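You operate a simulated robot arm through the tools that you are given. There is no shell and no other tool. Be economical: measure what you need, move in short steps, check, and stop when the job is done.

The job below is to be done with a simulated robot arm. You get a single attempt, and the scene is never put back.

## Task
Put the grey roller end on top of the square brown carton.

Only the result counts: the job must be done as asked and must still hold three seconds after the hand-in. Knocking over, shifting, dropping, spilling or breaking anything else fails it.

## Robot
A 7-joint arm with a two-finger parallel gripper, fixed in place. Base frame: the origin is at the foot of the arm, x ahead of it, y to its left, z up; the work surface is at about z = 0. Readings come in mm, degrees, newtons and seconds.
With the tool pointing down near the work surface it reaches from about 240 to 620 mm from the base axis. Its first joint turns from -66.0 to 66.0 degrees. Payload 2.6 kg.
Tool frame: the origin (TCP) lies between the finger pads and is the grasp point; the fingertips stand 30 mm ahead of it; z points along the fingers, y is the line along which they close. Largest opening 94 mm; finger width 28, thickness 10; the body of the gripper, 50 by 96 mm, starts 55 mm behind the TCP.
Orientation is that of the tool frame in the base frame, as a unit quaternion [x, y, z, w]. With the fingers straight down and closing along the base's y, the tool's x points along the base's -x, its y along +y and its z along -z.

## Interface
- The arm moves only by the tool servo_tool. Its argument "steps" is a list of rows, each a list of 7 numbers: the gripper command, from -1 (fully open) to 1 (shut), values between in proportion, then the shift along the base's x, y, z in mm, then the turn, a rotation vector about the base's x, y, z in degrees. In form: [[grip, tx, ty, tz, wx, wy, wz], ...]. A call has 1 to 10 rows; each row is the pose to reach, as a shift and turn from the pose commanded when the call began. A row lasts 0.2 s, in which the tool goes at most 50 mm and 8.6 degrees; a call with a longer step from one row to the next is refused whole, and so is a gripper value outside its range. Where a pose cannot be reached the arm comes as near as it can. A force on the tool above 40 N (or 10 N above the force at the start of the call, whichever is more), or a blocked arm, ends the call early, and 0.2 s more pass. Each finger travels about 72 mm/s and halts on what it meets, pressing with about 42 N; the grip force reading is that of the motor and also rises with nothing between the fingers. The clock runs only during rows and for 0.2 s after the last one: add rows that repeat a pose to give the fingers time. The reply holds the time, the measured pose of the TCP, the force on the tool along the base axes, the opening and the grip force, in the units named above and with some noise.
- Cameras (640 x 400 px; columns grow to the right, rows downward): "scene" is fixed at [40.2, 431.9, 575.7]; the picture's right is [-0.75, -0.66, 0.00], its down [-0.30, 0.35, -0.89] and it looks along [0.58, -0.67, -0.46] (base axes); focal length 309 px, centre (320, 200). "wrist" rides on the gripper at [-37, 0, -58] in the tool frame; the picture's right is [0.00, -1.00, 0.00], its down [0.97, 0.00, -0.24] and it looks along [0.24, 0.00, 0.97] (tool axes); focal length 218 px, centre (320, 200).
- get_image(camera): a new picture of that camera. No time passes.
- measure_at(camera, pixels): for up to 12 pixels [column, row] of the newest picture of that camera ("zoom" is the newest enlarged one), the place [x, y, z] in the base frame of the surface seen there, good to about 2 mm. No time passes.
- close_up(camera, box): a new picture of the part [left, top, right, bottom] of that camera's present view, enlarged. No time passes.
- sign_off(): hands the job in; it is judged then, once.

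Work in short steps. Measure before you move; look again where a grasp or a placing could have gone wrong, and mend it. You have 60 turns and 22 pictures in all, those below and enlarged ones among them. Open the gripper and draw the arm clear of the work before you hand the job in, unless the task says otherwise; then end with one line.

The tools are called by a JSON object that holds its "fn" and its "kwargs". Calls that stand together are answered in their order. servo_tool: Moves the arm, as the interface text tells. Its arguments: {"type":"object","properties":{"steps":{"type":"array","items":{"type":"array","items":{"type":"number"}}}},"required":["steps"]} The other tools are called the same way: get_image (camera) takes a picture; measure_at (camera, pixels) gives the place of the surface under pixels of a picture; close_up (camera, box) takes an enlarged picture of a part of a camera's view; sign_off () hands the job in.

At the start:

```text
time: 0.0
ee_pos: [351.9, -84.4, 273.3]
ee_rot: [0.0, 1.0, 0.0, -0.001]
contact_force: [0.7, 0.5, 0.8]
width: 94.0
grip_force: 0.1
```

scene: 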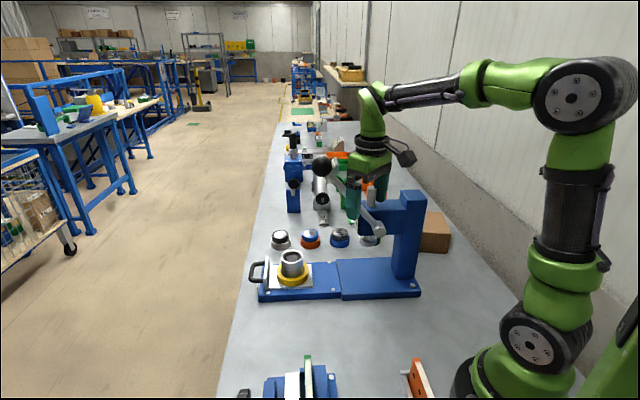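
wrist: 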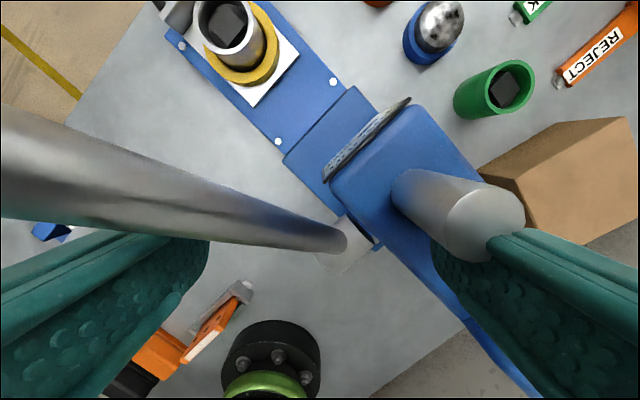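

The scene shows a row of small round parts around (280-370, 238) and a carton at (435,232). I enlarge those areas to identify the grey roller end.

{"fn": "close_up", "kwargs": {"camera": "scene", "box": [240, 180, 460, 310]}}

{"fn": "close_up", "kwargs": {"camera": "scene", "box": [260, 120, 420, 220]}}

```text
2.91 times, centred on (350, 245) of scene
```

zoom: 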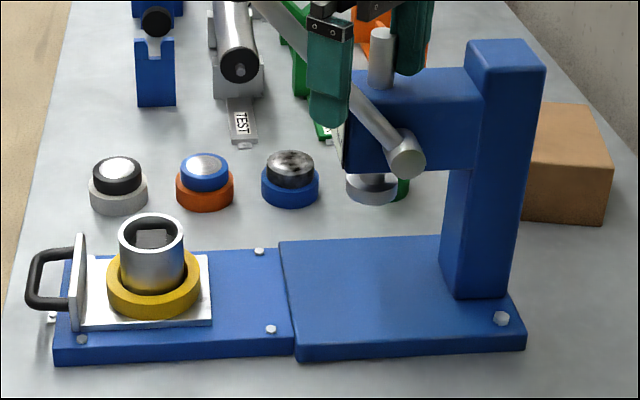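

```text
4.00 times, centred on (340, 170) of scene
```

zoom: 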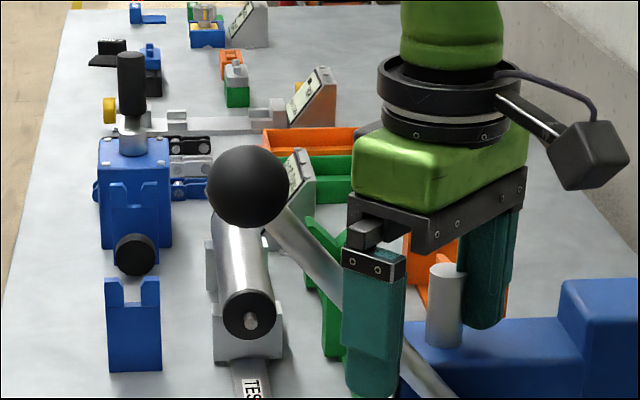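

Several round parts are in a row; the fourth, at scene (370,235), is hidden by the press lever. I measure the parts, the lever, and the carton before moving.

{"fn": "measure_at", "kwargs": {"camera": "scene", "pixels": [[281, 235], [311, 234], [340, 233], [367, 243], [379, 243], [322, 166], [345, 190], [377, 231], [437, 219], [424, 250], [412, 195], [371, 192]]}}

{"fn": "measure_at", "kwargs": {"camera": "wrist", "pixels": [[440, 25], [495, 90], [485, 105], [540, 190], [600, 150], [490, 220], [330, 240], [100, 180], [10, 150], [230, 30], [400, 140], [235, 300]]}}

```text
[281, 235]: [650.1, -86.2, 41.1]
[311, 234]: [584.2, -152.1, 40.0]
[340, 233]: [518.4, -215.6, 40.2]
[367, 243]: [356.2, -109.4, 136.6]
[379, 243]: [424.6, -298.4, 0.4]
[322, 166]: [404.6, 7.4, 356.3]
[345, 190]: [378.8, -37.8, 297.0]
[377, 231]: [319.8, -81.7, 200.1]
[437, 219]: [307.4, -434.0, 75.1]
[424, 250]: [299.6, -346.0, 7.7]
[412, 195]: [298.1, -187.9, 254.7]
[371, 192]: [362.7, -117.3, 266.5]
```

```text
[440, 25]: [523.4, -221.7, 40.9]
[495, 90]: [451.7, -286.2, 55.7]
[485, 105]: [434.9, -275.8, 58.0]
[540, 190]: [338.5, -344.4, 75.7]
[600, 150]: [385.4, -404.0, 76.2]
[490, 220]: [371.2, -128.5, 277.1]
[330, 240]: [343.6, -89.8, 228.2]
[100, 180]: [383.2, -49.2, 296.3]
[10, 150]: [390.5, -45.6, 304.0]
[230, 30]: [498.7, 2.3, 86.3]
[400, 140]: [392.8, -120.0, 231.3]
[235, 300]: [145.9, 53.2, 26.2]
```

The carton top is at about z=75, around (340..385, -340..-430). The lever leans away from (320,-82,200) to (404,7,356), so a straight rise clears the press. I go straight up slowly.

{"fn": "servo_tool", "kwargs": {"steps": [[-1, 0, 0, 20, 0, 0, 0], [-1, 0, 0, 40, 0, 0, 0], [-1, 0, 0, 70, 0, 0, 0], [-1, 0, 0, 105, 0, 0, 0], [-1, 0, 0, 140, 0, 0, 0], [-1, 0, 0, 170, 0, 0, 0], [-1, 0, 0, 170, 0, 0, 0]]}}

```text
time: 1.6
ee_pos: [352.3, -83.7, 441.5]
ee_rot: [-0.001, 1.0, 0.001, -0.001]
contact_force: [-0.3, 0.7, 0.0]
width: 93.8
grip_force: 0.2
```

The rise was clean, with no contact. Now I look from up here, with both cameras.

{"fn": "get_image", "kwargs": {"camera": "wrist"}}

{"fn": "close_up", "kwargs": {"camera": "scene", "box": [260, 120, 420, 220]}}

```text
17 pictures are left
```

wrist: 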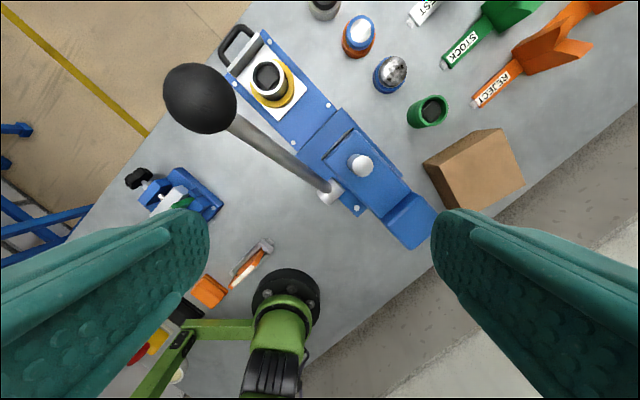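

```text
4.00 times, centred on (340, 170) of scene
```

zoom: 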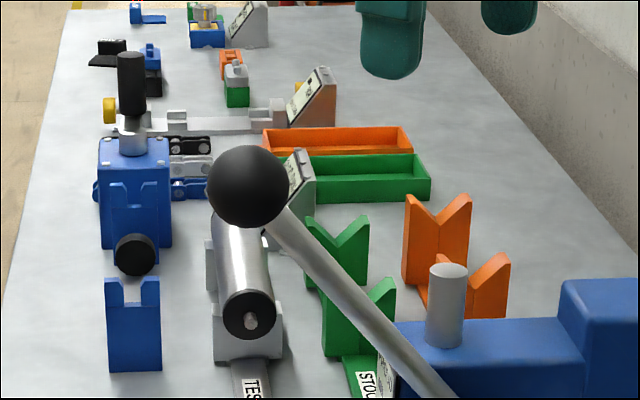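

A row of four parts is visible in the wrist view: (323,5), (358,35), (390,73), (428,110). I enlarge them to settle which is the grey roller end.

{"fn": "close_up", "kwargs": {"camera": "wrist", "box": [240, 0, 480, 150]}}

{"fn": "close_up", "kwargs": {"camera": "scene", "box": [262, 220, 390, 300]}}

```text
2.67 times, centred on (360, 75) of wrist
```

zoom: 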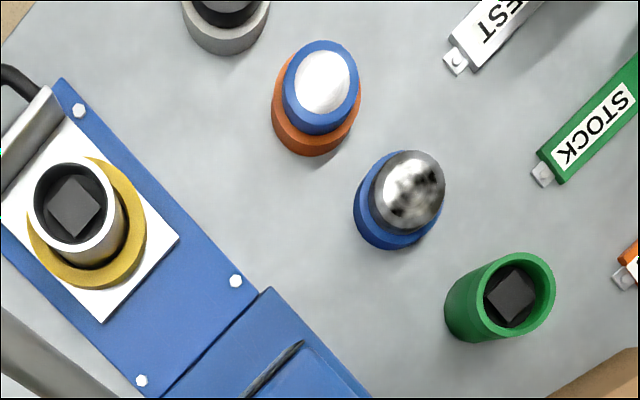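

```text
5.00 times, centred on (326, 260) of scene
```

zoom: 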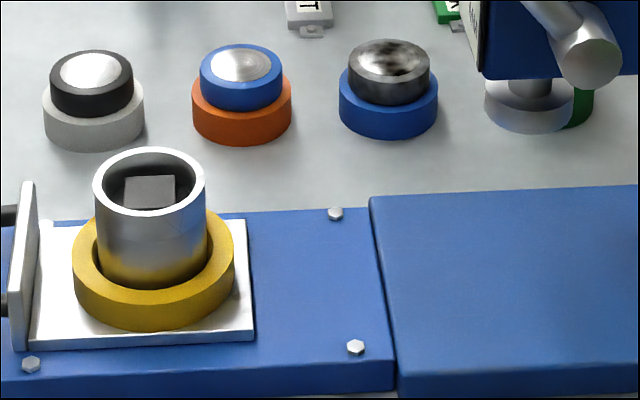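

The three low parts are small caps on coloured rings (rings grey, orange, blue). A silver-grey tube stands in the yellow press nest and a green tube of the same shape stands on the table. I look closer at the tubes and the near corner before deciding.

{"fn": "measure_at", "kwargs": {"camera": "zoom", "pixels": [[93, 130], [90, 95], [92, 72], [95, 185], [205, 185], [150, 195], [150, 270], [150, 320], [240, 330], [300, 300], [150, 152], [580, 105]]}}

{"fn": "close_up", "kwargs": {"camera": "scene", "box": [220, 320, 460, 400]}}

{"fn": "measure_at", "kwargs": {"camera": "wrist", "pixels": [[440, 98], [436, 113], [432, 101], [415, 118], [424, 166], [499, 130], [523, 187], [462, 155], [487, 160], [268, 76], [255, 76], [284, 72]]}}

```text
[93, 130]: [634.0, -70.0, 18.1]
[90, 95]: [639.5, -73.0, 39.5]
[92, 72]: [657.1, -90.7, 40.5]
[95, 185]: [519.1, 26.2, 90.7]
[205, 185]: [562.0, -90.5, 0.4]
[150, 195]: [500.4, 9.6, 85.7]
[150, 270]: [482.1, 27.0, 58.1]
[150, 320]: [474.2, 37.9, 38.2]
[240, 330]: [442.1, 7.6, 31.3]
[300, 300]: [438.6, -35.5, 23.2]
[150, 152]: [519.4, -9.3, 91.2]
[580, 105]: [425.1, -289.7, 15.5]
```

```text
2.67 times, centred on (340, 360) of scene
```

zoom: 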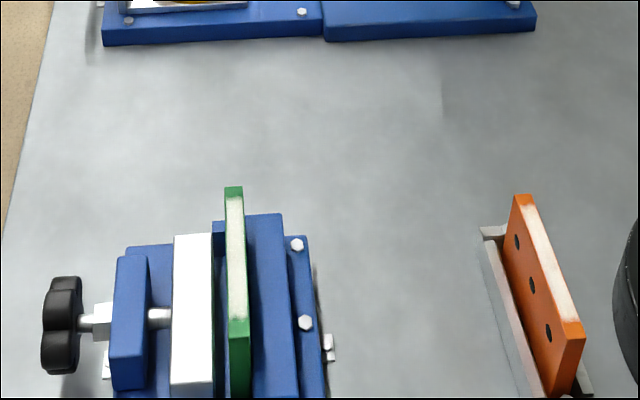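

```text
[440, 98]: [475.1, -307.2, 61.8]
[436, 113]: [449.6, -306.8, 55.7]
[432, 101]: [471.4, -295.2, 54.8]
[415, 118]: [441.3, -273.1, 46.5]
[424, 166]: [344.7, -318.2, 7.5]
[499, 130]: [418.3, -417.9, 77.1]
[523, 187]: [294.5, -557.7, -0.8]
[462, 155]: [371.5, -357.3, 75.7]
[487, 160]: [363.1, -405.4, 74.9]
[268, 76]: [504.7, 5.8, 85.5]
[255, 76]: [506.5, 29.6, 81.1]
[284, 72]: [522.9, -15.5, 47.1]
```

The silver tube (rim z≈91, standing on the plate at z≈31) and the green tube (rim z≈61 on the table) are the same part, 60 mm tall. So the roller ends are these two tubes, and the grey one is in the nest, centred at about (501,7). I go forward first, then sideways, keeping clear of the lever ball at (404,7,356).

{"fn": "servo_tool", "kwargs": {"steps": [[-1, 40, 0, 0, 0, 0, 0], [-1, 80, 0, 0, 0, 0, 0], [-1, 120, 0, 0, 0, 0, 0], [-1, 149, 0, 0, 0, 0, 0], [-1, 149, 45, 0, 0, 0, 0], [-1, 149, 91, 0, 0, 0, 0], [-1, 149, 91, 0, 0, 0, 0]]}}

{"fn": "get_image", "kwargs": {"camera": "scene"}}

{"fn": "get_image", "kwargs": {"camera": "wrist"}}

```text
time: 3.2
ee_pos: [471.1, -12.4, 415.1]
ee_rot: [0.0, 1.0, 0.001, 0.001]
contact_force: [-0.6, -0.4, 0.2]
width: 94.2
grip_force: 0.0
out of reach, approached as far as the arm can: row 3, 4, 5, 6, 7
```

```text
12 pictures are left
```

scene: 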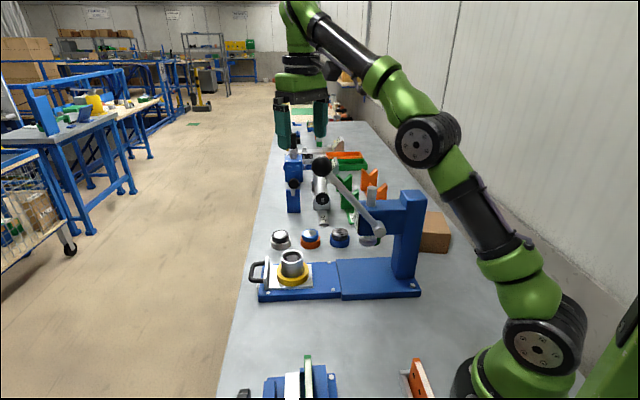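

```text
11 pictures are left
```

wrist: 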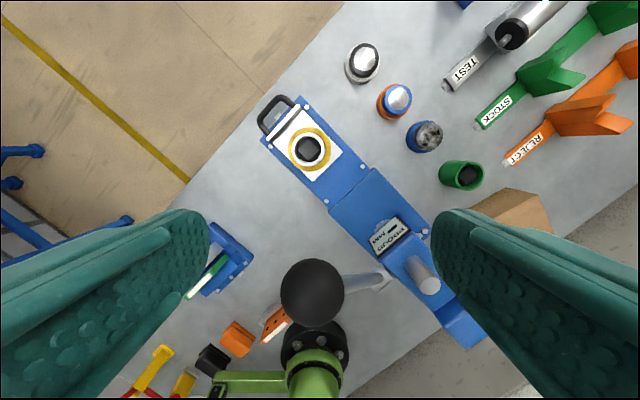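

The arm is at its reach limit this high. I measure the forearm's height, because it will pass near the lever ball (321,167 in the scene) once the tool goes down.

{"fn": "measure_at", "kwargs": {"camera": "scene", "pixels": [[300, 30], [302, 65], [300, 85], [345, 45], [380, 85], [410, 100], [428, 140], [360, 75], [322, 157], [322, 178], [310, 168], [283, 125]]}}

{"fn": "measure_at", "kwargs": {"camera": "wrist", "pixels": [[297, 145], [325, 150], [309, 134], [309, 166], [309, 150], [290, 152], [330, 146], [275, 115], [312, 290], [508, 188], [475, 207], [545, 195]]}}

```text
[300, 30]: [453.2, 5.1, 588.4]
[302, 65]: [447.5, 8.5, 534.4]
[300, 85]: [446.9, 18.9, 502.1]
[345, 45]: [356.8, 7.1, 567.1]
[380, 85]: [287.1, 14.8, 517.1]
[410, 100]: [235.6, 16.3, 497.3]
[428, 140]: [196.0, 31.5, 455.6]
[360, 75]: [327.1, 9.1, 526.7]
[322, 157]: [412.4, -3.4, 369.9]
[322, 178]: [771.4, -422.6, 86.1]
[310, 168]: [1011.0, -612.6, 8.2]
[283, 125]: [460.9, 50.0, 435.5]
```

```text
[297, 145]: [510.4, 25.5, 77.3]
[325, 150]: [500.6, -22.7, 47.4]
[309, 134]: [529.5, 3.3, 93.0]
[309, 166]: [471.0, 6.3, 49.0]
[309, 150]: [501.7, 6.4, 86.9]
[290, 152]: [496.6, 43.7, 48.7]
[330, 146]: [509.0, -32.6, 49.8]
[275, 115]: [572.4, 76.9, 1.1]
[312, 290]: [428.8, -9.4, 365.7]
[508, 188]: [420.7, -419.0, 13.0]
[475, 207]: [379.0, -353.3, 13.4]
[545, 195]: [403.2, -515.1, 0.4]
```

With the tool vertical at the nest, the forearm would foul the lever ball at about (418,-8,346). So I will grasp with the fingers closing along x and the hand tilted about 30° so the wrist lies toward +y. First I look closely at the carton for its outline.

{"fn": "close_up", "kwargs": {"camera": "scene", "box": [360, 160, 472, 260]}}

{"fn": "close_up", "kwargs": {"camera": "scene", "box": [250, 20, 370, 95]}}

```text
4.00 times, centred on (416, 210) of scene
```

zoom: 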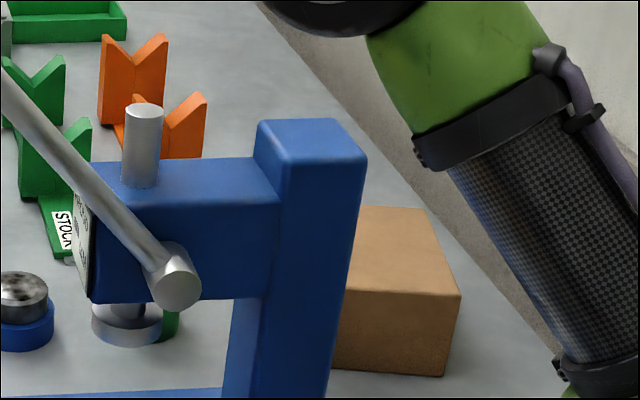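

```text
5.33 times, centred on (310, 58) of scene
```

zoom: 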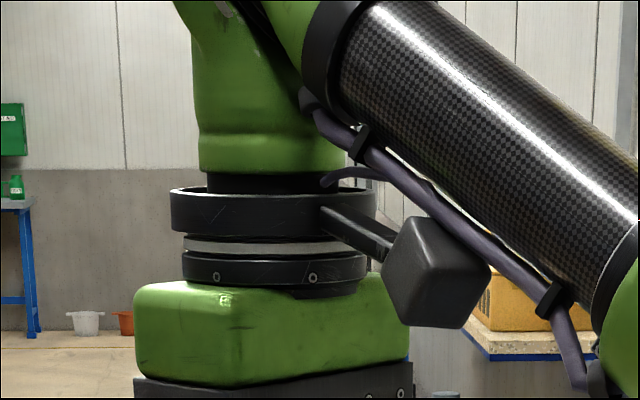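

The carton's top corners in the scene lie near (451,234), (443,212) and the left edge behind the press column. I measure inside those corners, plus the sensor cube on the flange.

{"fn": "measure_at", "kwargs": {"camera": "scene", "pixels": [[450, 233], [442, 213], [428, 212], [424, 231], [446, 252], [430, 222], [362, 172], [378, 173], [385, 190], [355, 195]]}}

{"fn": "measure_at", "kwargs": {"camera": "zoom", "pixels": [[430, 280], [440, 225], [470, 270], [400, 240], [340, 225], [270, 215], [200, 210], [270, 330]]}}

```text
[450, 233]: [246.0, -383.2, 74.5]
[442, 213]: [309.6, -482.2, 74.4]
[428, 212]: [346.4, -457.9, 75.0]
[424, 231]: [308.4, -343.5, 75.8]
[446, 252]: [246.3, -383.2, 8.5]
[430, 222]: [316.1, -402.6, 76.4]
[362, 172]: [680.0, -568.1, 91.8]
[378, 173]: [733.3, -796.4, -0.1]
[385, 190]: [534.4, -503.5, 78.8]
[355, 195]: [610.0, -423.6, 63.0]
```

```text
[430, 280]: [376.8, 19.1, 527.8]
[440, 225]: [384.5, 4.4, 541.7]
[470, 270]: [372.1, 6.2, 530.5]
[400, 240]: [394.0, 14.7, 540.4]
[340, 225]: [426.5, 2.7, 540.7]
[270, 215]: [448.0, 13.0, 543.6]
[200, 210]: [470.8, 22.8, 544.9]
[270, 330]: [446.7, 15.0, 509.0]
```

The carton top is a 120 mm square with corners near (245,-383), (346,-319), (410,-420) and (309,-484), so its centre is about (328,-402) at z≈76. I descend to around z=310-330, well forward of the lever ball, while turning the hand -80° about z.

{"fn": "servo_tool", "kwargs": {"steps": [[-1, 0, 0, -30, 0, 0, -8], [-1, 0, 0, -60, 0, 0, -16], [-1, 0, 0, -90, 0, 0, -24], [-1, 0, 0, -110, 0, 0, -32], [-1, 0, 0, -110, 0, 0, -40], [-1, 0, 0, -110, 0, 0, -48], [-1, 0, 0, -110, 0, 0, -56], [-1, 0, 0, -110, 0, 0, -64], [-1, 0, 0, -110, 0, 0, -72], [-1, 0, 0, -110, 0, 0, -80]]}}

```text
time: 5.3
ee_pos: [473.0, -24.0, 304.3]
ee_rot: [0.614, 0.789, -0.009, 0.009]
contact_force: [2.7, -2.0, -0.3]
width: 92.6
grip_force: 0.1
stopped in row 10: the force on the tool passed its limit (the readings are from after the stop); the commanded pose is now the measured one
```

The hand stopped on a contact: at x≈473 the turned gripper reached the lever ball, because the commanded position had been clipped. I back straight off in +x and then look.

{"fn": "servo_tool", "kwargs": {"steps": [[-1, 15, 0, 0, 0, 0, 0], [-1, 45, 0, 0, 0, 0, 0], [-1, 45, 0, 0, 0, 0, 0]]}}

{"fn": "get_image", "kwargs": {"camera": "scene"}}

```text
time: 6.2
ee_pos: [518.5, -23.7, 303.8]
ee_rot: [0.615, 0.789, -0.008, 0.01]
contact_force: [0.1, -0.6, -0.3]
width: 94.1
grip_force: 0.1
```

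```text
8 pictures are left
```

scene: 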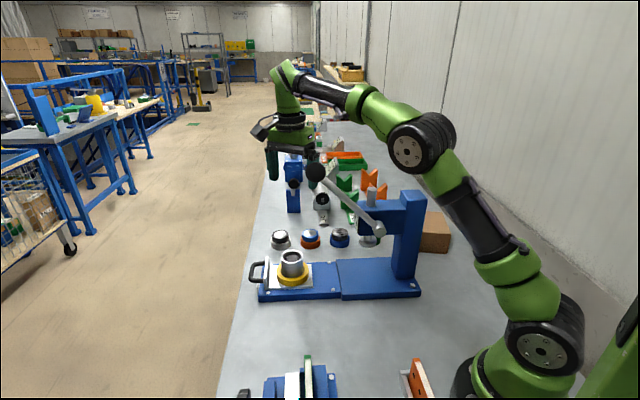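

The lever ball appears at (316,172) now instead of (322,166). I measure how much it moved.

{"fn": "measure_at", "kwargs": {"camera": "scene", "pixels": [[317, 172], [317, 164], [345, 198], [377, 231], [371, 192], [362, 188], [412, 195], [313, 178]]}}

{"fn": "close_up", "kwargs": {"camera": "scene", "box": [290, 140, 430, 260]}}

```text
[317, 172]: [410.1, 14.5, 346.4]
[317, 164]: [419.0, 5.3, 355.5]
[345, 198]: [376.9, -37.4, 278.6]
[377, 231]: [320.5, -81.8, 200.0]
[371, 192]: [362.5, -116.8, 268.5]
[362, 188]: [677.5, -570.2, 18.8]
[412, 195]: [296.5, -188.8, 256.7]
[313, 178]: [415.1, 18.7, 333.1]
```

```text
3.33 times, centred on (360, 200) of scene
```

zoom: 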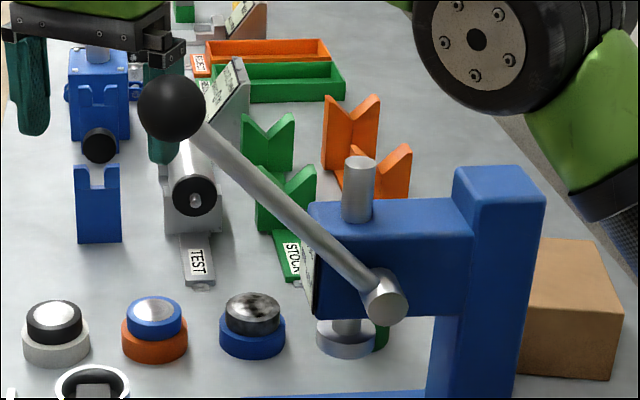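

My contact turned the press lever down about 13 mm at the ball, and the ball is now centred near (423,0,336). The lever holds by friction, so I can mend this by pushing the ball back in -x with the outside of the near finger. First I square the hand up at x≈518, in line with the ball.

{"fn": "servo_tool", "kwargs": {"steps": [[-1, 6, 8, 6, 0, 0, -7], [-1, 6, 22, 16, 0, 0, -14.1], [-1, 6, 22, 16, 0, 0, -14.1]]}}

{"fn": "get_image", "kwargs": {"camera": "wrist"}}

```text
time: 7.0
ee_pos: [524.0, -3.0, 320.6]
ee_rot: [0.708, 0.706, -0.009, 0.009]
contact_force: [-0.2, -0.4, 0.0]
width: 94.3
grip_force: 0.0
```

```text
6 pictures are left
```

wrist: 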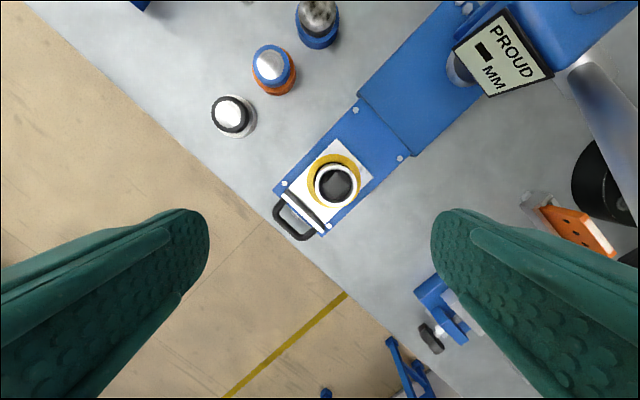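

The hand is squared beside the ball, with no contact. I creep in -x and watch the force for the touch.

{"fn": "servo_tool", "kwargs": {"steps": [[-1, -8, 0, 0, 0, 0, 0], [-1, -14, 0, 0, 0, 0, 0], [-1, -18, 0, 0, 0, 0, 0], [-1, -20, 0, 0, 0, 0, 0]]}}

```text
time: 8.0
ee_pos: [504.9, -2.4, 322.0]
ee_rot: [0.707, 0.707, -0.01, 0.009]
contact_force: [14.3, -0.2, 6.2]
width: 86.9
grip_force: 0.1
```

The finger meets the ball with 14 N but only yields (opening 86.9 mm). I back off, shut the fingers so they are stiff, and raise to z≈335 so the gripper body stays above the ball.

{"fn": "servo_tool", "kwargs": {"steps": [[-1, 15, 0, 5, 0, 0, 0], [1, 15, 0, 14, 0, 0, 0], [1, 15, 0, 14, 0, 0, 0], [1, 15, 0, 14, 0, 0, 0], [1, 15, 0, 14, 0, 0, 0], [1, 0, 0, 14, 0, 0, 0], [1, -20, 0, 14, 0, 0, 0], [1, -32, 0, 14, 0, 0, 0]]}}

{"fn": "close_up", "kwargs": {"camera": "scene", "box": [260, 120, 400, 220]}}

```text
time: 9.8
ee_pos: [471.6, -3.1, 334.3]
ee_rot: [0.707, 0.707, -0.008, 0.008]
contact_force: [1.2, -1.0, 0.2]
width: 0.1
grip_force: 32.6
```

```text
4.00 times, centred on (330, 170) of scene
```

zoom: 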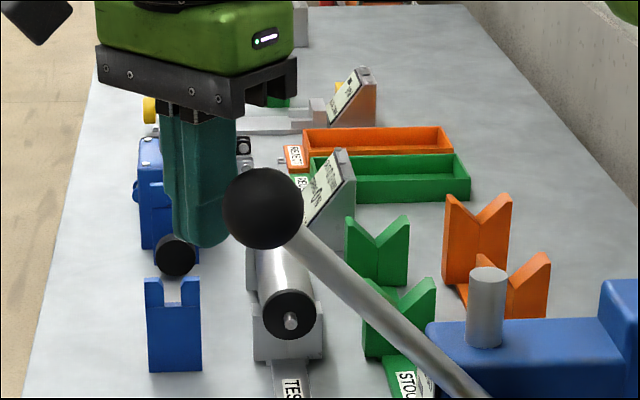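

The ball sits at scene (315.8,172), against (321.8,166.8) originally, so it has not moved back yet. I measure it and the shut fingers.

{"fn": "measure_at", "kwargs": {"camera": "zoom", "pixels": [[263, 208], [232, 208], [263, 175], [263, 240], [205, 230], [285, 190]]}}

```text
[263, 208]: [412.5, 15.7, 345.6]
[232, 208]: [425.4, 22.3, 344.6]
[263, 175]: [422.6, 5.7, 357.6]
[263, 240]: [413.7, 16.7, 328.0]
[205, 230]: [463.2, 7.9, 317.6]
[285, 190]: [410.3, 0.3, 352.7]
```

The ball centre is about (424,3,337), and it was at about (416,-6,347). The finger face is at x≈462, so touch is due near an 18 mm shift. I push a little past that and read the force.

{"fn": "servo_tool", "kwargs": {"steps": [[1, -10, 2, 0, 0, 0, 0], [1, -16, 2, 0, 0, 0, 0], [1, -19, 1, 0, 0, 0, 0], [1, -22, -2, 0, 0, 0, 0]]}}

```text
time: 10.5
ee_pos: [456.0, -2.6, 339.1]
ee_rot: [0.705, 0.709, -0.005, 0.018]
contact_force: [6.3, -0.8, 2.2]
width: 0.1
grip_force: 32.4
stopped in row 3: the force on the tool passed its limit (the readings are from after the stop); the commanded pose is now the measured one
```

A pure -x push mostly works against the hinge and hit the limit. Gripping the ball from above, with the fingers across the lever's plane, lets me lead it back along its arc. I back off, rise, open and turn -43.5°.

{"fn": "servo_tool", "kwargs": {"steps": [[1, 20, 0, 0, 0, 0, 0], [1, 20, 0, 40, 0, 0, 0], [0, 15, 0, 75, 0, 0, -8], [-0.2, 10, 0, 75, 0, 0, -16], [-0.2, 0, 0, 75, 0, 0, -24], [-0.2, -10, 0, 75, 0, 0, -32], [-0.2, -20, 3, 75, 0, 0, -40], [-0.2, -32, 6, 75, 0, 0, -44], [-0.2, -32, 6, 75, 0, 0, -44]]}}

{"fn": "close_up", "kwargs": {"camera": "scene", "box": [260, 90, 400, 190]}}

```text
time: 12.5
ee_pos: [424.4, 2.2, 414.3]
ee_rot: [0.92, 0.392, -0.011, 0.012]
contact_force: [0.4, -0.1, -0.4]
width: 56.5
grip_force: 0.1
```

```text
4.00 times, centred on (330, 140) of scene
```

zoom: 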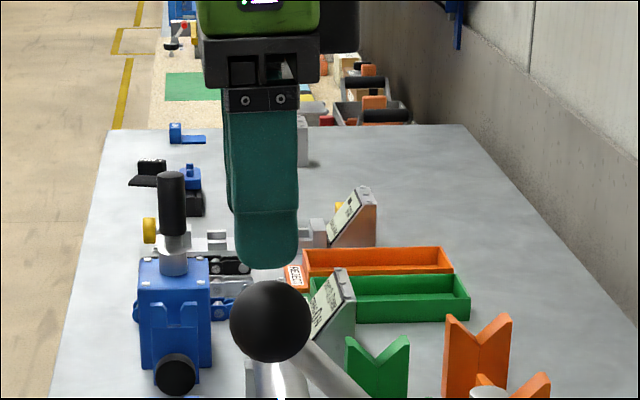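

The ball is now at scene (317.5,170.3), so the push did bring it partway back. I measure it before lowering around it.

{"fn": "measure_at", "kwargs": {"camera": "zoom", "pixels": [[270, 321], [270, 288], [240, 321], [300, 321], [265, 240]]}}

```text
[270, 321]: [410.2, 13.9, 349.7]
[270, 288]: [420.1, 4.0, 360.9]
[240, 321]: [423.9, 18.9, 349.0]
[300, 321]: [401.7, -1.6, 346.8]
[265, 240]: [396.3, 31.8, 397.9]
```

The ball centre is about (421.5,1,341). I lower the open fingers (56 mm) around it and close on it.

{"fn": "servo_tool", "kwargs": {"steps": [[-0.2, -3, -1.5, -25, 0, 0, 0], [-0.2, -3, -1.5, -50, 0, 0, 0], [-0.2, -3, -1.5, -72, 0, 0, 0], [0.5, -3, -1.5, -72, 0, 0, 0], [0.5, -3, -1.5, -72, 0, 0, 0]]}}

```text
time: 13.7
ee_pos: [421.4, -0.6, 342.1]
ee_rot: [0.92, 0.391, -0.011, 0.018]
contact_force: [25.4, -16.9, 1.9]
width: 41.7
grip_force: 45.1
```

The fingers hold the ball (opening 41.7 mm), with some side force as they centre. I ease sideways and lead the ball back along its arc by about (-5.5,-6.5,+6.6).

{"fn": "servo_tool", "kwargs": {"steps": [[0.5, 1.5, -1.5, 0, 0, 0, 0], [0.5, 0, -3, 2, 0, 0, 0], [0.5, -1.5, -4.5, 3.5, 0, 0, 0], [0.5, -3, -6, 5, 0, 0, 0], [0.5, -4.5, -7.5, 6.6, 0, 0, 0], [0.5, -4.5, -7.5, 6.6, 0, 0, 0]]}}

```text
time: 15.1
ee_pos: [417.8, -6.7, 347.7]
ee_rot: [0.919, 0.394, -0.011, 0.014]
contact_force: [17.7, -15.0, -9.7]
width: 41.3
grip_force: 44.9
```

The hand has moved the ball almost the whole way. I open, rise straight up, and check where the ball rests.

{"fn": "servo_tool", "kwargs": {"steps": [[-0.2, 0, 0, 0, 0, 0, 0], [-0.2, 0, 0, 0, 0, 0, 0], [-0.2, 0, 0, 30, 0, 0, 0], [-0.2, 0, 0, 70, 0, 0, 0], [-0.2, 0, 0, 70, 0, 0, 0]]}}

{"fn": "close_up", "kwargs": {"camera": "scene", "box": [260, 120, 420, 220]}}

{"fn": "measure_at", "kwargs": {"camera": "zoom", "pixels": [[247, 187], [247, 155], [340, 280]]}}

```text
time: 16.3
ee_pos: [417.7, -5.6, 418.6]
ee_rot: [0.92, 0.392, -0.012, 0.013]
contact_force: [0.7, 0.3, 1.0]
width: 56.4
grip_force: 0.0
```

```text
4.00 times, centred on (340, 170) of scene
```

zoom: 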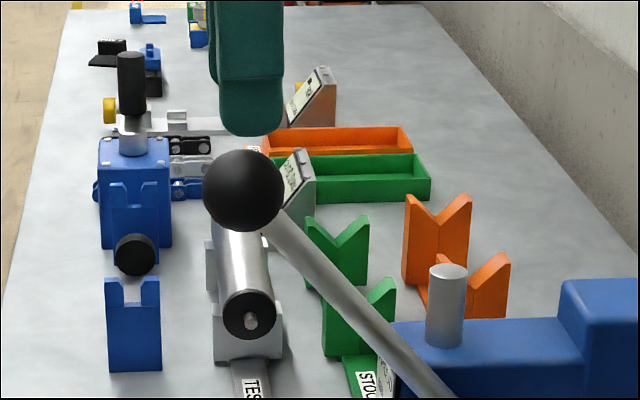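

```text
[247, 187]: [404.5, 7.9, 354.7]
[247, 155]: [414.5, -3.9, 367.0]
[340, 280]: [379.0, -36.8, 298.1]
```

The ball is back within about 2 mm of its original place ((243,190) against (247,187) in the same crop). Three pictures remain. I now turn back +44° while moving to (450,80) above ball height, then descend on the +y side, clear of the lever.

{"fn": "servo_tool", "kwargs": {"steps": [[-0.2, 0, 20, 0, 0, 0, 7], [-0.2, 5, 45, 0, 0, 0, 14], [-0.2, 15, 70, 0, 0, 0, 21], [-0.2, 25, 87, 0, 0, 0, 28], [-0.2, 32, 87, -10, 0, 0, 36], [-0.2, 32, 87, -40, 0, 0, 44], [-1, 42, 87, -75, 0, 0, 44], [-1, 62, 87, -110, 0, 0, 44], [-1, 83, 87, -118, 0, 0, 44], [-1, 83, 87, -118, 0, 0, 44]]}}

```text
time: 18.5
ee_pos: [499.9, 82.6, 299.1]
ee_rot: [0.705, 0.709, -0.007, 0.017]
contact_force: [0.2, -0.6, 0.1]
width: 93.9
grip_force: 0.1
```

All clear at (500,83,299). Now I tilt -30° about x so the wrist goes to +y, then move over the tube at y≈7.

{"fn": "servo_tool", "kwargs": {"steps": [[-1, 0, 0, 0, -8, 0, 0], [-1, 0, 0, 0, -16, 0, 0], [-1, 0, 0, 0, -24, 0, 0], [-1, 0, 0, 0, -30, 0, 0], [-1, 1, -35, -20, -30, 0, 0], [-1, 1, -76, -50, -30, 0, 0], [-1, 1, -76, -90, -30, 0, 0], [-1, 1, -76, -130, -30, 0, 0], [-1, 1, -76, -130, -30, 0, 0]]}}

{"fn": "get_image", "kwargs": {"camera": "scene"}}

```text
refused: row 6 steps farther than a row can; nothing moved
```

```text
2 pictures are left
```

scene: 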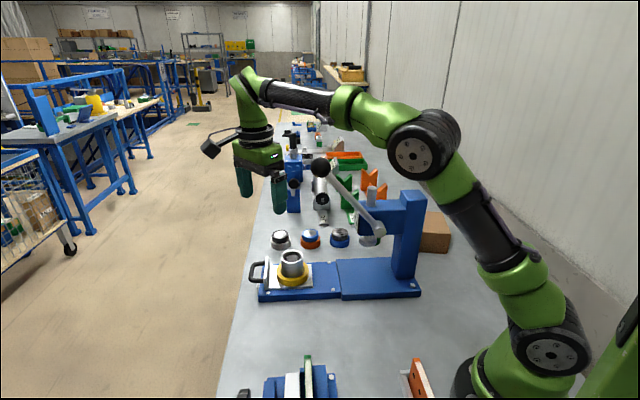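

That call was refused for one long step. Before sending it again, I use this picture to measure the elbow and forearm height for free.

{"fn": "measure_at", "kwargs": {"camera": "scene", "pixels": [[412, 155], [425, 115], [375, 108], [300, 95], [250, 90], [255, 115], [210, 148], [320, 167], [292, 277], [292, 255]]}}

{"fn": "servo_tool", "kwargs": {"steps": [[-1, 0, 0, 0, -8, 0, 0], [-1, 0, 0, 0, -16, 0, 0], [-1, 0, 0, 0, -24, 0, 0], [-1, 0, 0, 0, -30, 0, 0], [-1, 1, -35, -20, -30, 0, 0], [-1, 1, -60, -45, -30, 0, 0], [-1, 1, -76, -75, -30, 0, 0], [-1, 1, -76, -75, -30, 0, 0]]}}

```text
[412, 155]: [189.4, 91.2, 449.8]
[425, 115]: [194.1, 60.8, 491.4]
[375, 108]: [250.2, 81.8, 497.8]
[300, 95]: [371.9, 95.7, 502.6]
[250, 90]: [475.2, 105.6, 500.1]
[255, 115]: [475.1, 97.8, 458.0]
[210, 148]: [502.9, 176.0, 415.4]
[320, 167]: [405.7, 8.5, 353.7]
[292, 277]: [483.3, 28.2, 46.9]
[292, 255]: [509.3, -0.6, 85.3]
```

```text
time: 20.3
ee_pos: [501.3, 3.7, 224.9]
ee_rot: [0.677, 0.683, -0.189, 0.199]
contact_force: [0.5, 0.5, -0.2]
width: 94.0
grip_force: 0.1
```

The tilt is 32° with no contact, and the wrist sits at about y=110, clear of the ball. I descend straight down around the tube to z≈88, so the fingertips stay above the yellow ring (z≈49).

{"fn": "servo_tool", "kwargs": {"steps": [[-1, 0.2, 3, -35, 0, 0, 0], [-1, 0.2, 3, -70, 0, 0, 0], [-1, 0.2, 3, -100, 0, 0, 0], [-1, 0.2, 3, -120, 0, 0, 0], [-1, 0.2, 3, -130, 0, 0, 0], [-1, 0.2, 3, -137, 0, 0, 0], [-1, 0.2, 3, -137, 0, 0, 0]]}}

```text
time: 21.9
ee_pos: [501.0, 7.8, 88.1]
ee_rot: [0.678, 0.683, -0.189, 0.198]
contact_force: [-0.7, 0.3, 0.2]
width: 94.2
grip_force: 0.1
```

In position around the tube at (501,8,88) with no contact. I close the fingers.

{"fn": "servo_tool", "kwargs": {"steps": [[0, 0, 0, 0, 0, 0, 0], [0.4, 0, 0, 0, 0, 0, 0], [0.4, 0, 0, 0, 0, 0, 0], [0.4, 0, 0, 0, 0, 0, 0]]}}

```text
time: 22.9
ee_pos: [500.8, 7.4, 88.0]
ee_rot: [0.678, 0.682, -0.189, 0.198]
contact_force: [0.4, 0.4, 1.3]
width: 56.9
grip_force: 41.6
```

The tube is held at 56.9 mm with 42 N and no side force. I lift slowly straight up and watch the load.

{"fn": "servo_tool", "kwargs": {"steps": [[0.4, 0, 0, 4, 0, 0, 0], [0.4, 0, 0, 10, 0, 0, 0], [0.4, 0, 0, 20, 0, 0, 0], [0.4, 0, 0, 40, 0, 0, 0], [0.4, 0, 0, 60, 0, 0, 0], [0.4, 0, 0, 60, 0, 0, 0]]}}

{"fn": "get_image", "kwargs": {"camera": "scene"}}

```text
time: 24.3
ee_pos: [501.9, 8.5, 147.7]
ee_rot: [0.678, 0.682, -0.189, 0.198]
contact_force: [-0.6, 0.8, -2.5]
width: 57.0
grip_force: 42.1
```

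```text
1 pictures are left
```

scene: 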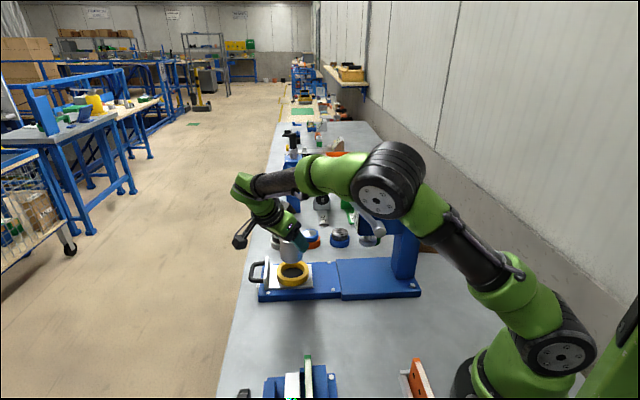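

The tube is out of the nest and hanging in the fingers near (290,250), with a load of about 2.5-3 N. I measure the tube's sides, bottom edge and uprightness.

{"fn": "measure_at", "kwargs": {"camera": "scene", "pixels": [[283, 240], [285, 248], [288, 256], [290, 260], [290, 263], [296, 258], [282, 256], [290, 250], [293, 270], [286, 262], [282, 248], [281, 252]]}}

```text
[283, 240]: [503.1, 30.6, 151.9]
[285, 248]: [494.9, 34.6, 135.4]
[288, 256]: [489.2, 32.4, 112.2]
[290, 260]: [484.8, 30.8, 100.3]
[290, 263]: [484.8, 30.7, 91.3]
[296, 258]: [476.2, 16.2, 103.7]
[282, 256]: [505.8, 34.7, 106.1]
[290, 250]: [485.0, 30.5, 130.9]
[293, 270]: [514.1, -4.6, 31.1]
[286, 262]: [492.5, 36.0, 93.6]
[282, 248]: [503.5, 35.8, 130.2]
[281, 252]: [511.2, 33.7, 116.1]
```

The tube is upright (its side is at (485,31) for z=91 to 131), with its bottom 57 mm below the TCP. I raise it to z≈310 and x≈520, then pass the lever and press well above and outside them.

{"fn": "servo_tool", "kwargs": {"steps": [[0.4, 0, 0, 35, 0, 0, 0], [0.4, 0, 0, 75, 0, 0, 0], [0.4, 5, 0, 115, 0, 0, 0], [0.4, 18, 0, 150, 0, 0, 0], [0.4, 18, 0, 165, 0, 0, 0], [0.4, 18, -20, 165, 0, 0, 0], [0.4, 18, -55, 165, 0, 0, 0], [0.4, 18, -95, 165, 0, 0, 0], [0.4, 18, -95, 165, 0, 0, 0]]}}

```text
time: 26.3
ee_pos: [519.6, -85.7, 313.5]
ee_rot: [0.678, 0.682, -0.189, 0.198]
contact_force: [-0.5, -0.5, -3.2]
width: 56.5
grip_force: 42.2
```

Passing cleanly with the tube still held. I continue the arc toward the carton, turning the hand about z as I go.

{"fn": "servo_tool", "kwargs": {"steps": [[0.4, -5, -35, 0, 0, 0, 0], [0.4, -15, -75, 0, 0, 0, 5], [0.4, -30, -110, 0, 0, 0, 12], [0.4, -50, -145, 0, 0, 0, 19], [0.4, -72, -180, 0, 0, 0, 26], [0.4, -95, -210, 0, 0, 0, 33], [0.4, -120, -240, 0, 0, 0, 41], [0.4, -148, -270, 0, 0, 0, 49], [0.4, -172, -295, 0, 0, 0, 57], [0.4, -191, -316, 0, 0, 0, 65]]}}

```text
time: 28.5
ee_pos: [329.4, -402.4, 313.9]
ee_rot: [0.204, 0.94, -0.052, 0.27]
contact_force: [0.2, 0.4, -2.3]
width: 56.8
grip_force: 41.4
```

I'm over the carton centre at (329,-402). I lower to just above it.

{"fn": "servo_tool", "kwargs": {"steps": [[0.4, -1, 0, -40, 0, 0, 0], [0.4, -1, 0, -80, 0, 0, 0], [0.4, -1, 0, -115, 0, 0, 0], [0.4, -1, 0, -145, 0, 0, 0], [0.4, -1, 0, -165, 0, 0, 0], [0.4, -1, 0, -165, 0, 0, 0]]}}

{"fn": "get_image", "kwargs": {"camera": "scene"}}

```text
time: 29.9
ee_pos: [326.8, -403.0, 146.5]
ee_rot: [0.206, 0.94, -0.054, 0.268]
contact_force: [0.0, -0.5, -2.7]
width: 56.3
grip_force: 42.1
```

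```text
0 pictures are left
```

scene: 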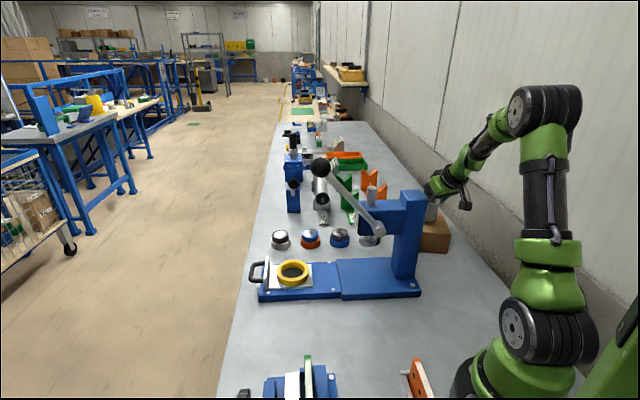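

The tube shows at about (431,212) over the carton. I check its position and bottom edge against the carton top.

{"fn": "measure_at", "kwargs": {"camera": "scene", "pixels": [[431, 208], [431, 213], [431, 217], [431, 220], [428, 215], [434, 215], [437, 215], [431, 224], [445, 225], [440, 230], [428, 228], [442, 214]]}}

```text
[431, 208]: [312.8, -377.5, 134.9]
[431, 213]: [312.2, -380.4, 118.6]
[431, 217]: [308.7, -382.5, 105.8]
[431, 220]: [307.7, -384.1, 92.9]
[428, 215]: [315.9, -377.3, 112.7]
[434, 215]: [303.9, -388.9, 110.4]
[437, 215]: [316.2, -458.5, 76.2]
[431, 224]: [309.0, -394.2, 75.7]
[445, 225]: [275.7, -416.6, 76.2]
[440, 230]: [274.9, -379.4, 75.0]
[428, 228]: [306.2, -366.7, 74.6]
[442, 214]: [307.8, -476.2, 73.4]
```

The tube is vertical within measuring error, its bottom is about 14 mm above the carton (z≈75.5), and it is well centred. I lower slowly until the load transfers.

{"fn": "servo_tool", "kwargs": {"steps": [[0.4, 0, 0, -5, 0, 0, 0], [0.4, 0, 0, -9, 0, 0, 0], [0.4, 0, 0, -11, 0, 0, 0], [0.4, 0, 0, -12, 0, 0, 0], [0.4, 0, 0, -12, 0, 0, 0]]}}

```text
time: 31.1
ee_pos: [326.0, -403.5, 136.5]
ee_rot: [0.205, 0.94, -0.052, 0.269]
contact_force: [0.6, -1.2, -3.4]
width: 56.7
grip_force: 42.0
```

No contact yet at z=136.5, so I go on in 1 mm steps.

{"fn": "servo_tool", "kwargs": {"steps": [[0.4, 0, 0, -1, 0, 0, 0], [0.4, 0, 0, -2, 0, 0, 0], [0.4, 0, 0, -2.5, 0, 0, 0], [0.4, 0, 0, -2.5, 0, 0, 0]]}}

```text
time: 32.1
ee_pos: [328.6, -403.3, 133.8]
ee_rot: [0.205, 0.94, -0.053, 0.268]
contact_force: [1.0, -0.2, -2.4]
width: 56.6
grip_force: 42.0
```

Still carrying the tube's weight (-2.4 N). I go a bit further.

{"fn": "servo_tool", "kwargs": {"steps": [[0.4, 0, 0, -0.7, 0, 0, 0], [0.4, 0, 0, -1.4, 0, 0, 0], [0.4, 0, 0, -1.4, 0, 0, 0]]}}

```text
time: 32.9
ee_pos: [327.5, -402.7, 133.3]
ee_rot: [0.204, 0.94, -0.052, 0.269]
contact_force: [-1.5, 2.5, 5.7]
width: 56.4
grip_force: 42.3
```

The force turned to +5.7 N upward, so the tube rests on the carton. I open the fingers gradually in place.

{"fn": "servo_tool", "kwargs": {"steps": [[-0.3, 0, 0, 0, 0, 0, 0], [-0.6, 0, 0, 0, 0, 0, 0], [-1, 0, 0, 0, 0, 0, 0], [-1, 0, 0, 0, 0, 0, 0]]}}

```text
time: 33.9
ee_pos: [327.6, -403.1, 131.6]
ee_rot: [0.204, 0.94, -0.053, 0.268]
contact_force: [-0.1, 0.2, -1.3]
width: 94.2
grip_force: 0.1
```

Released, with no load left on the tool. I rise straight up, clear of the tube and the press.

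{"fn": "servo_tool", "kwargs": {"steps": [[-1, 0, 0, 15, 0, 0, 0], [-1, 0, 0, 35, 0, 0, 0], [-1, 0, 0, 65, 0, 0, 0], [-1, 0, 0, 100, 0, 0, 0], [-1, 0, 0, 140, 0, 0, 0], [-1, 0, 0, 180, 0, 0, 0], [-1, 0, 0, 180, 0, 0, 0]]}}

```text
time: 35.5
ee_pos: [327.2, -402.2, 311.9]
ee_rot: [0.205, 0.94, -0.053, 0.269]
contact_force: [0.4, 0.2, -1.0]
width: 93.9
grip_force: 0.0
```

The arm is clear, the gripper is open and empty, and there was no contact on the way up. I hand the job in.

{"fn": "sign_off", "kwargs": {}}

```text
The job is handed in.
```

I set the grey roller end upright near the centre of the square brown carton; I had no pictures left to check it after release. On the way I knocked the press lever about 13 mm at its ball and put it back to within about 2 mm.
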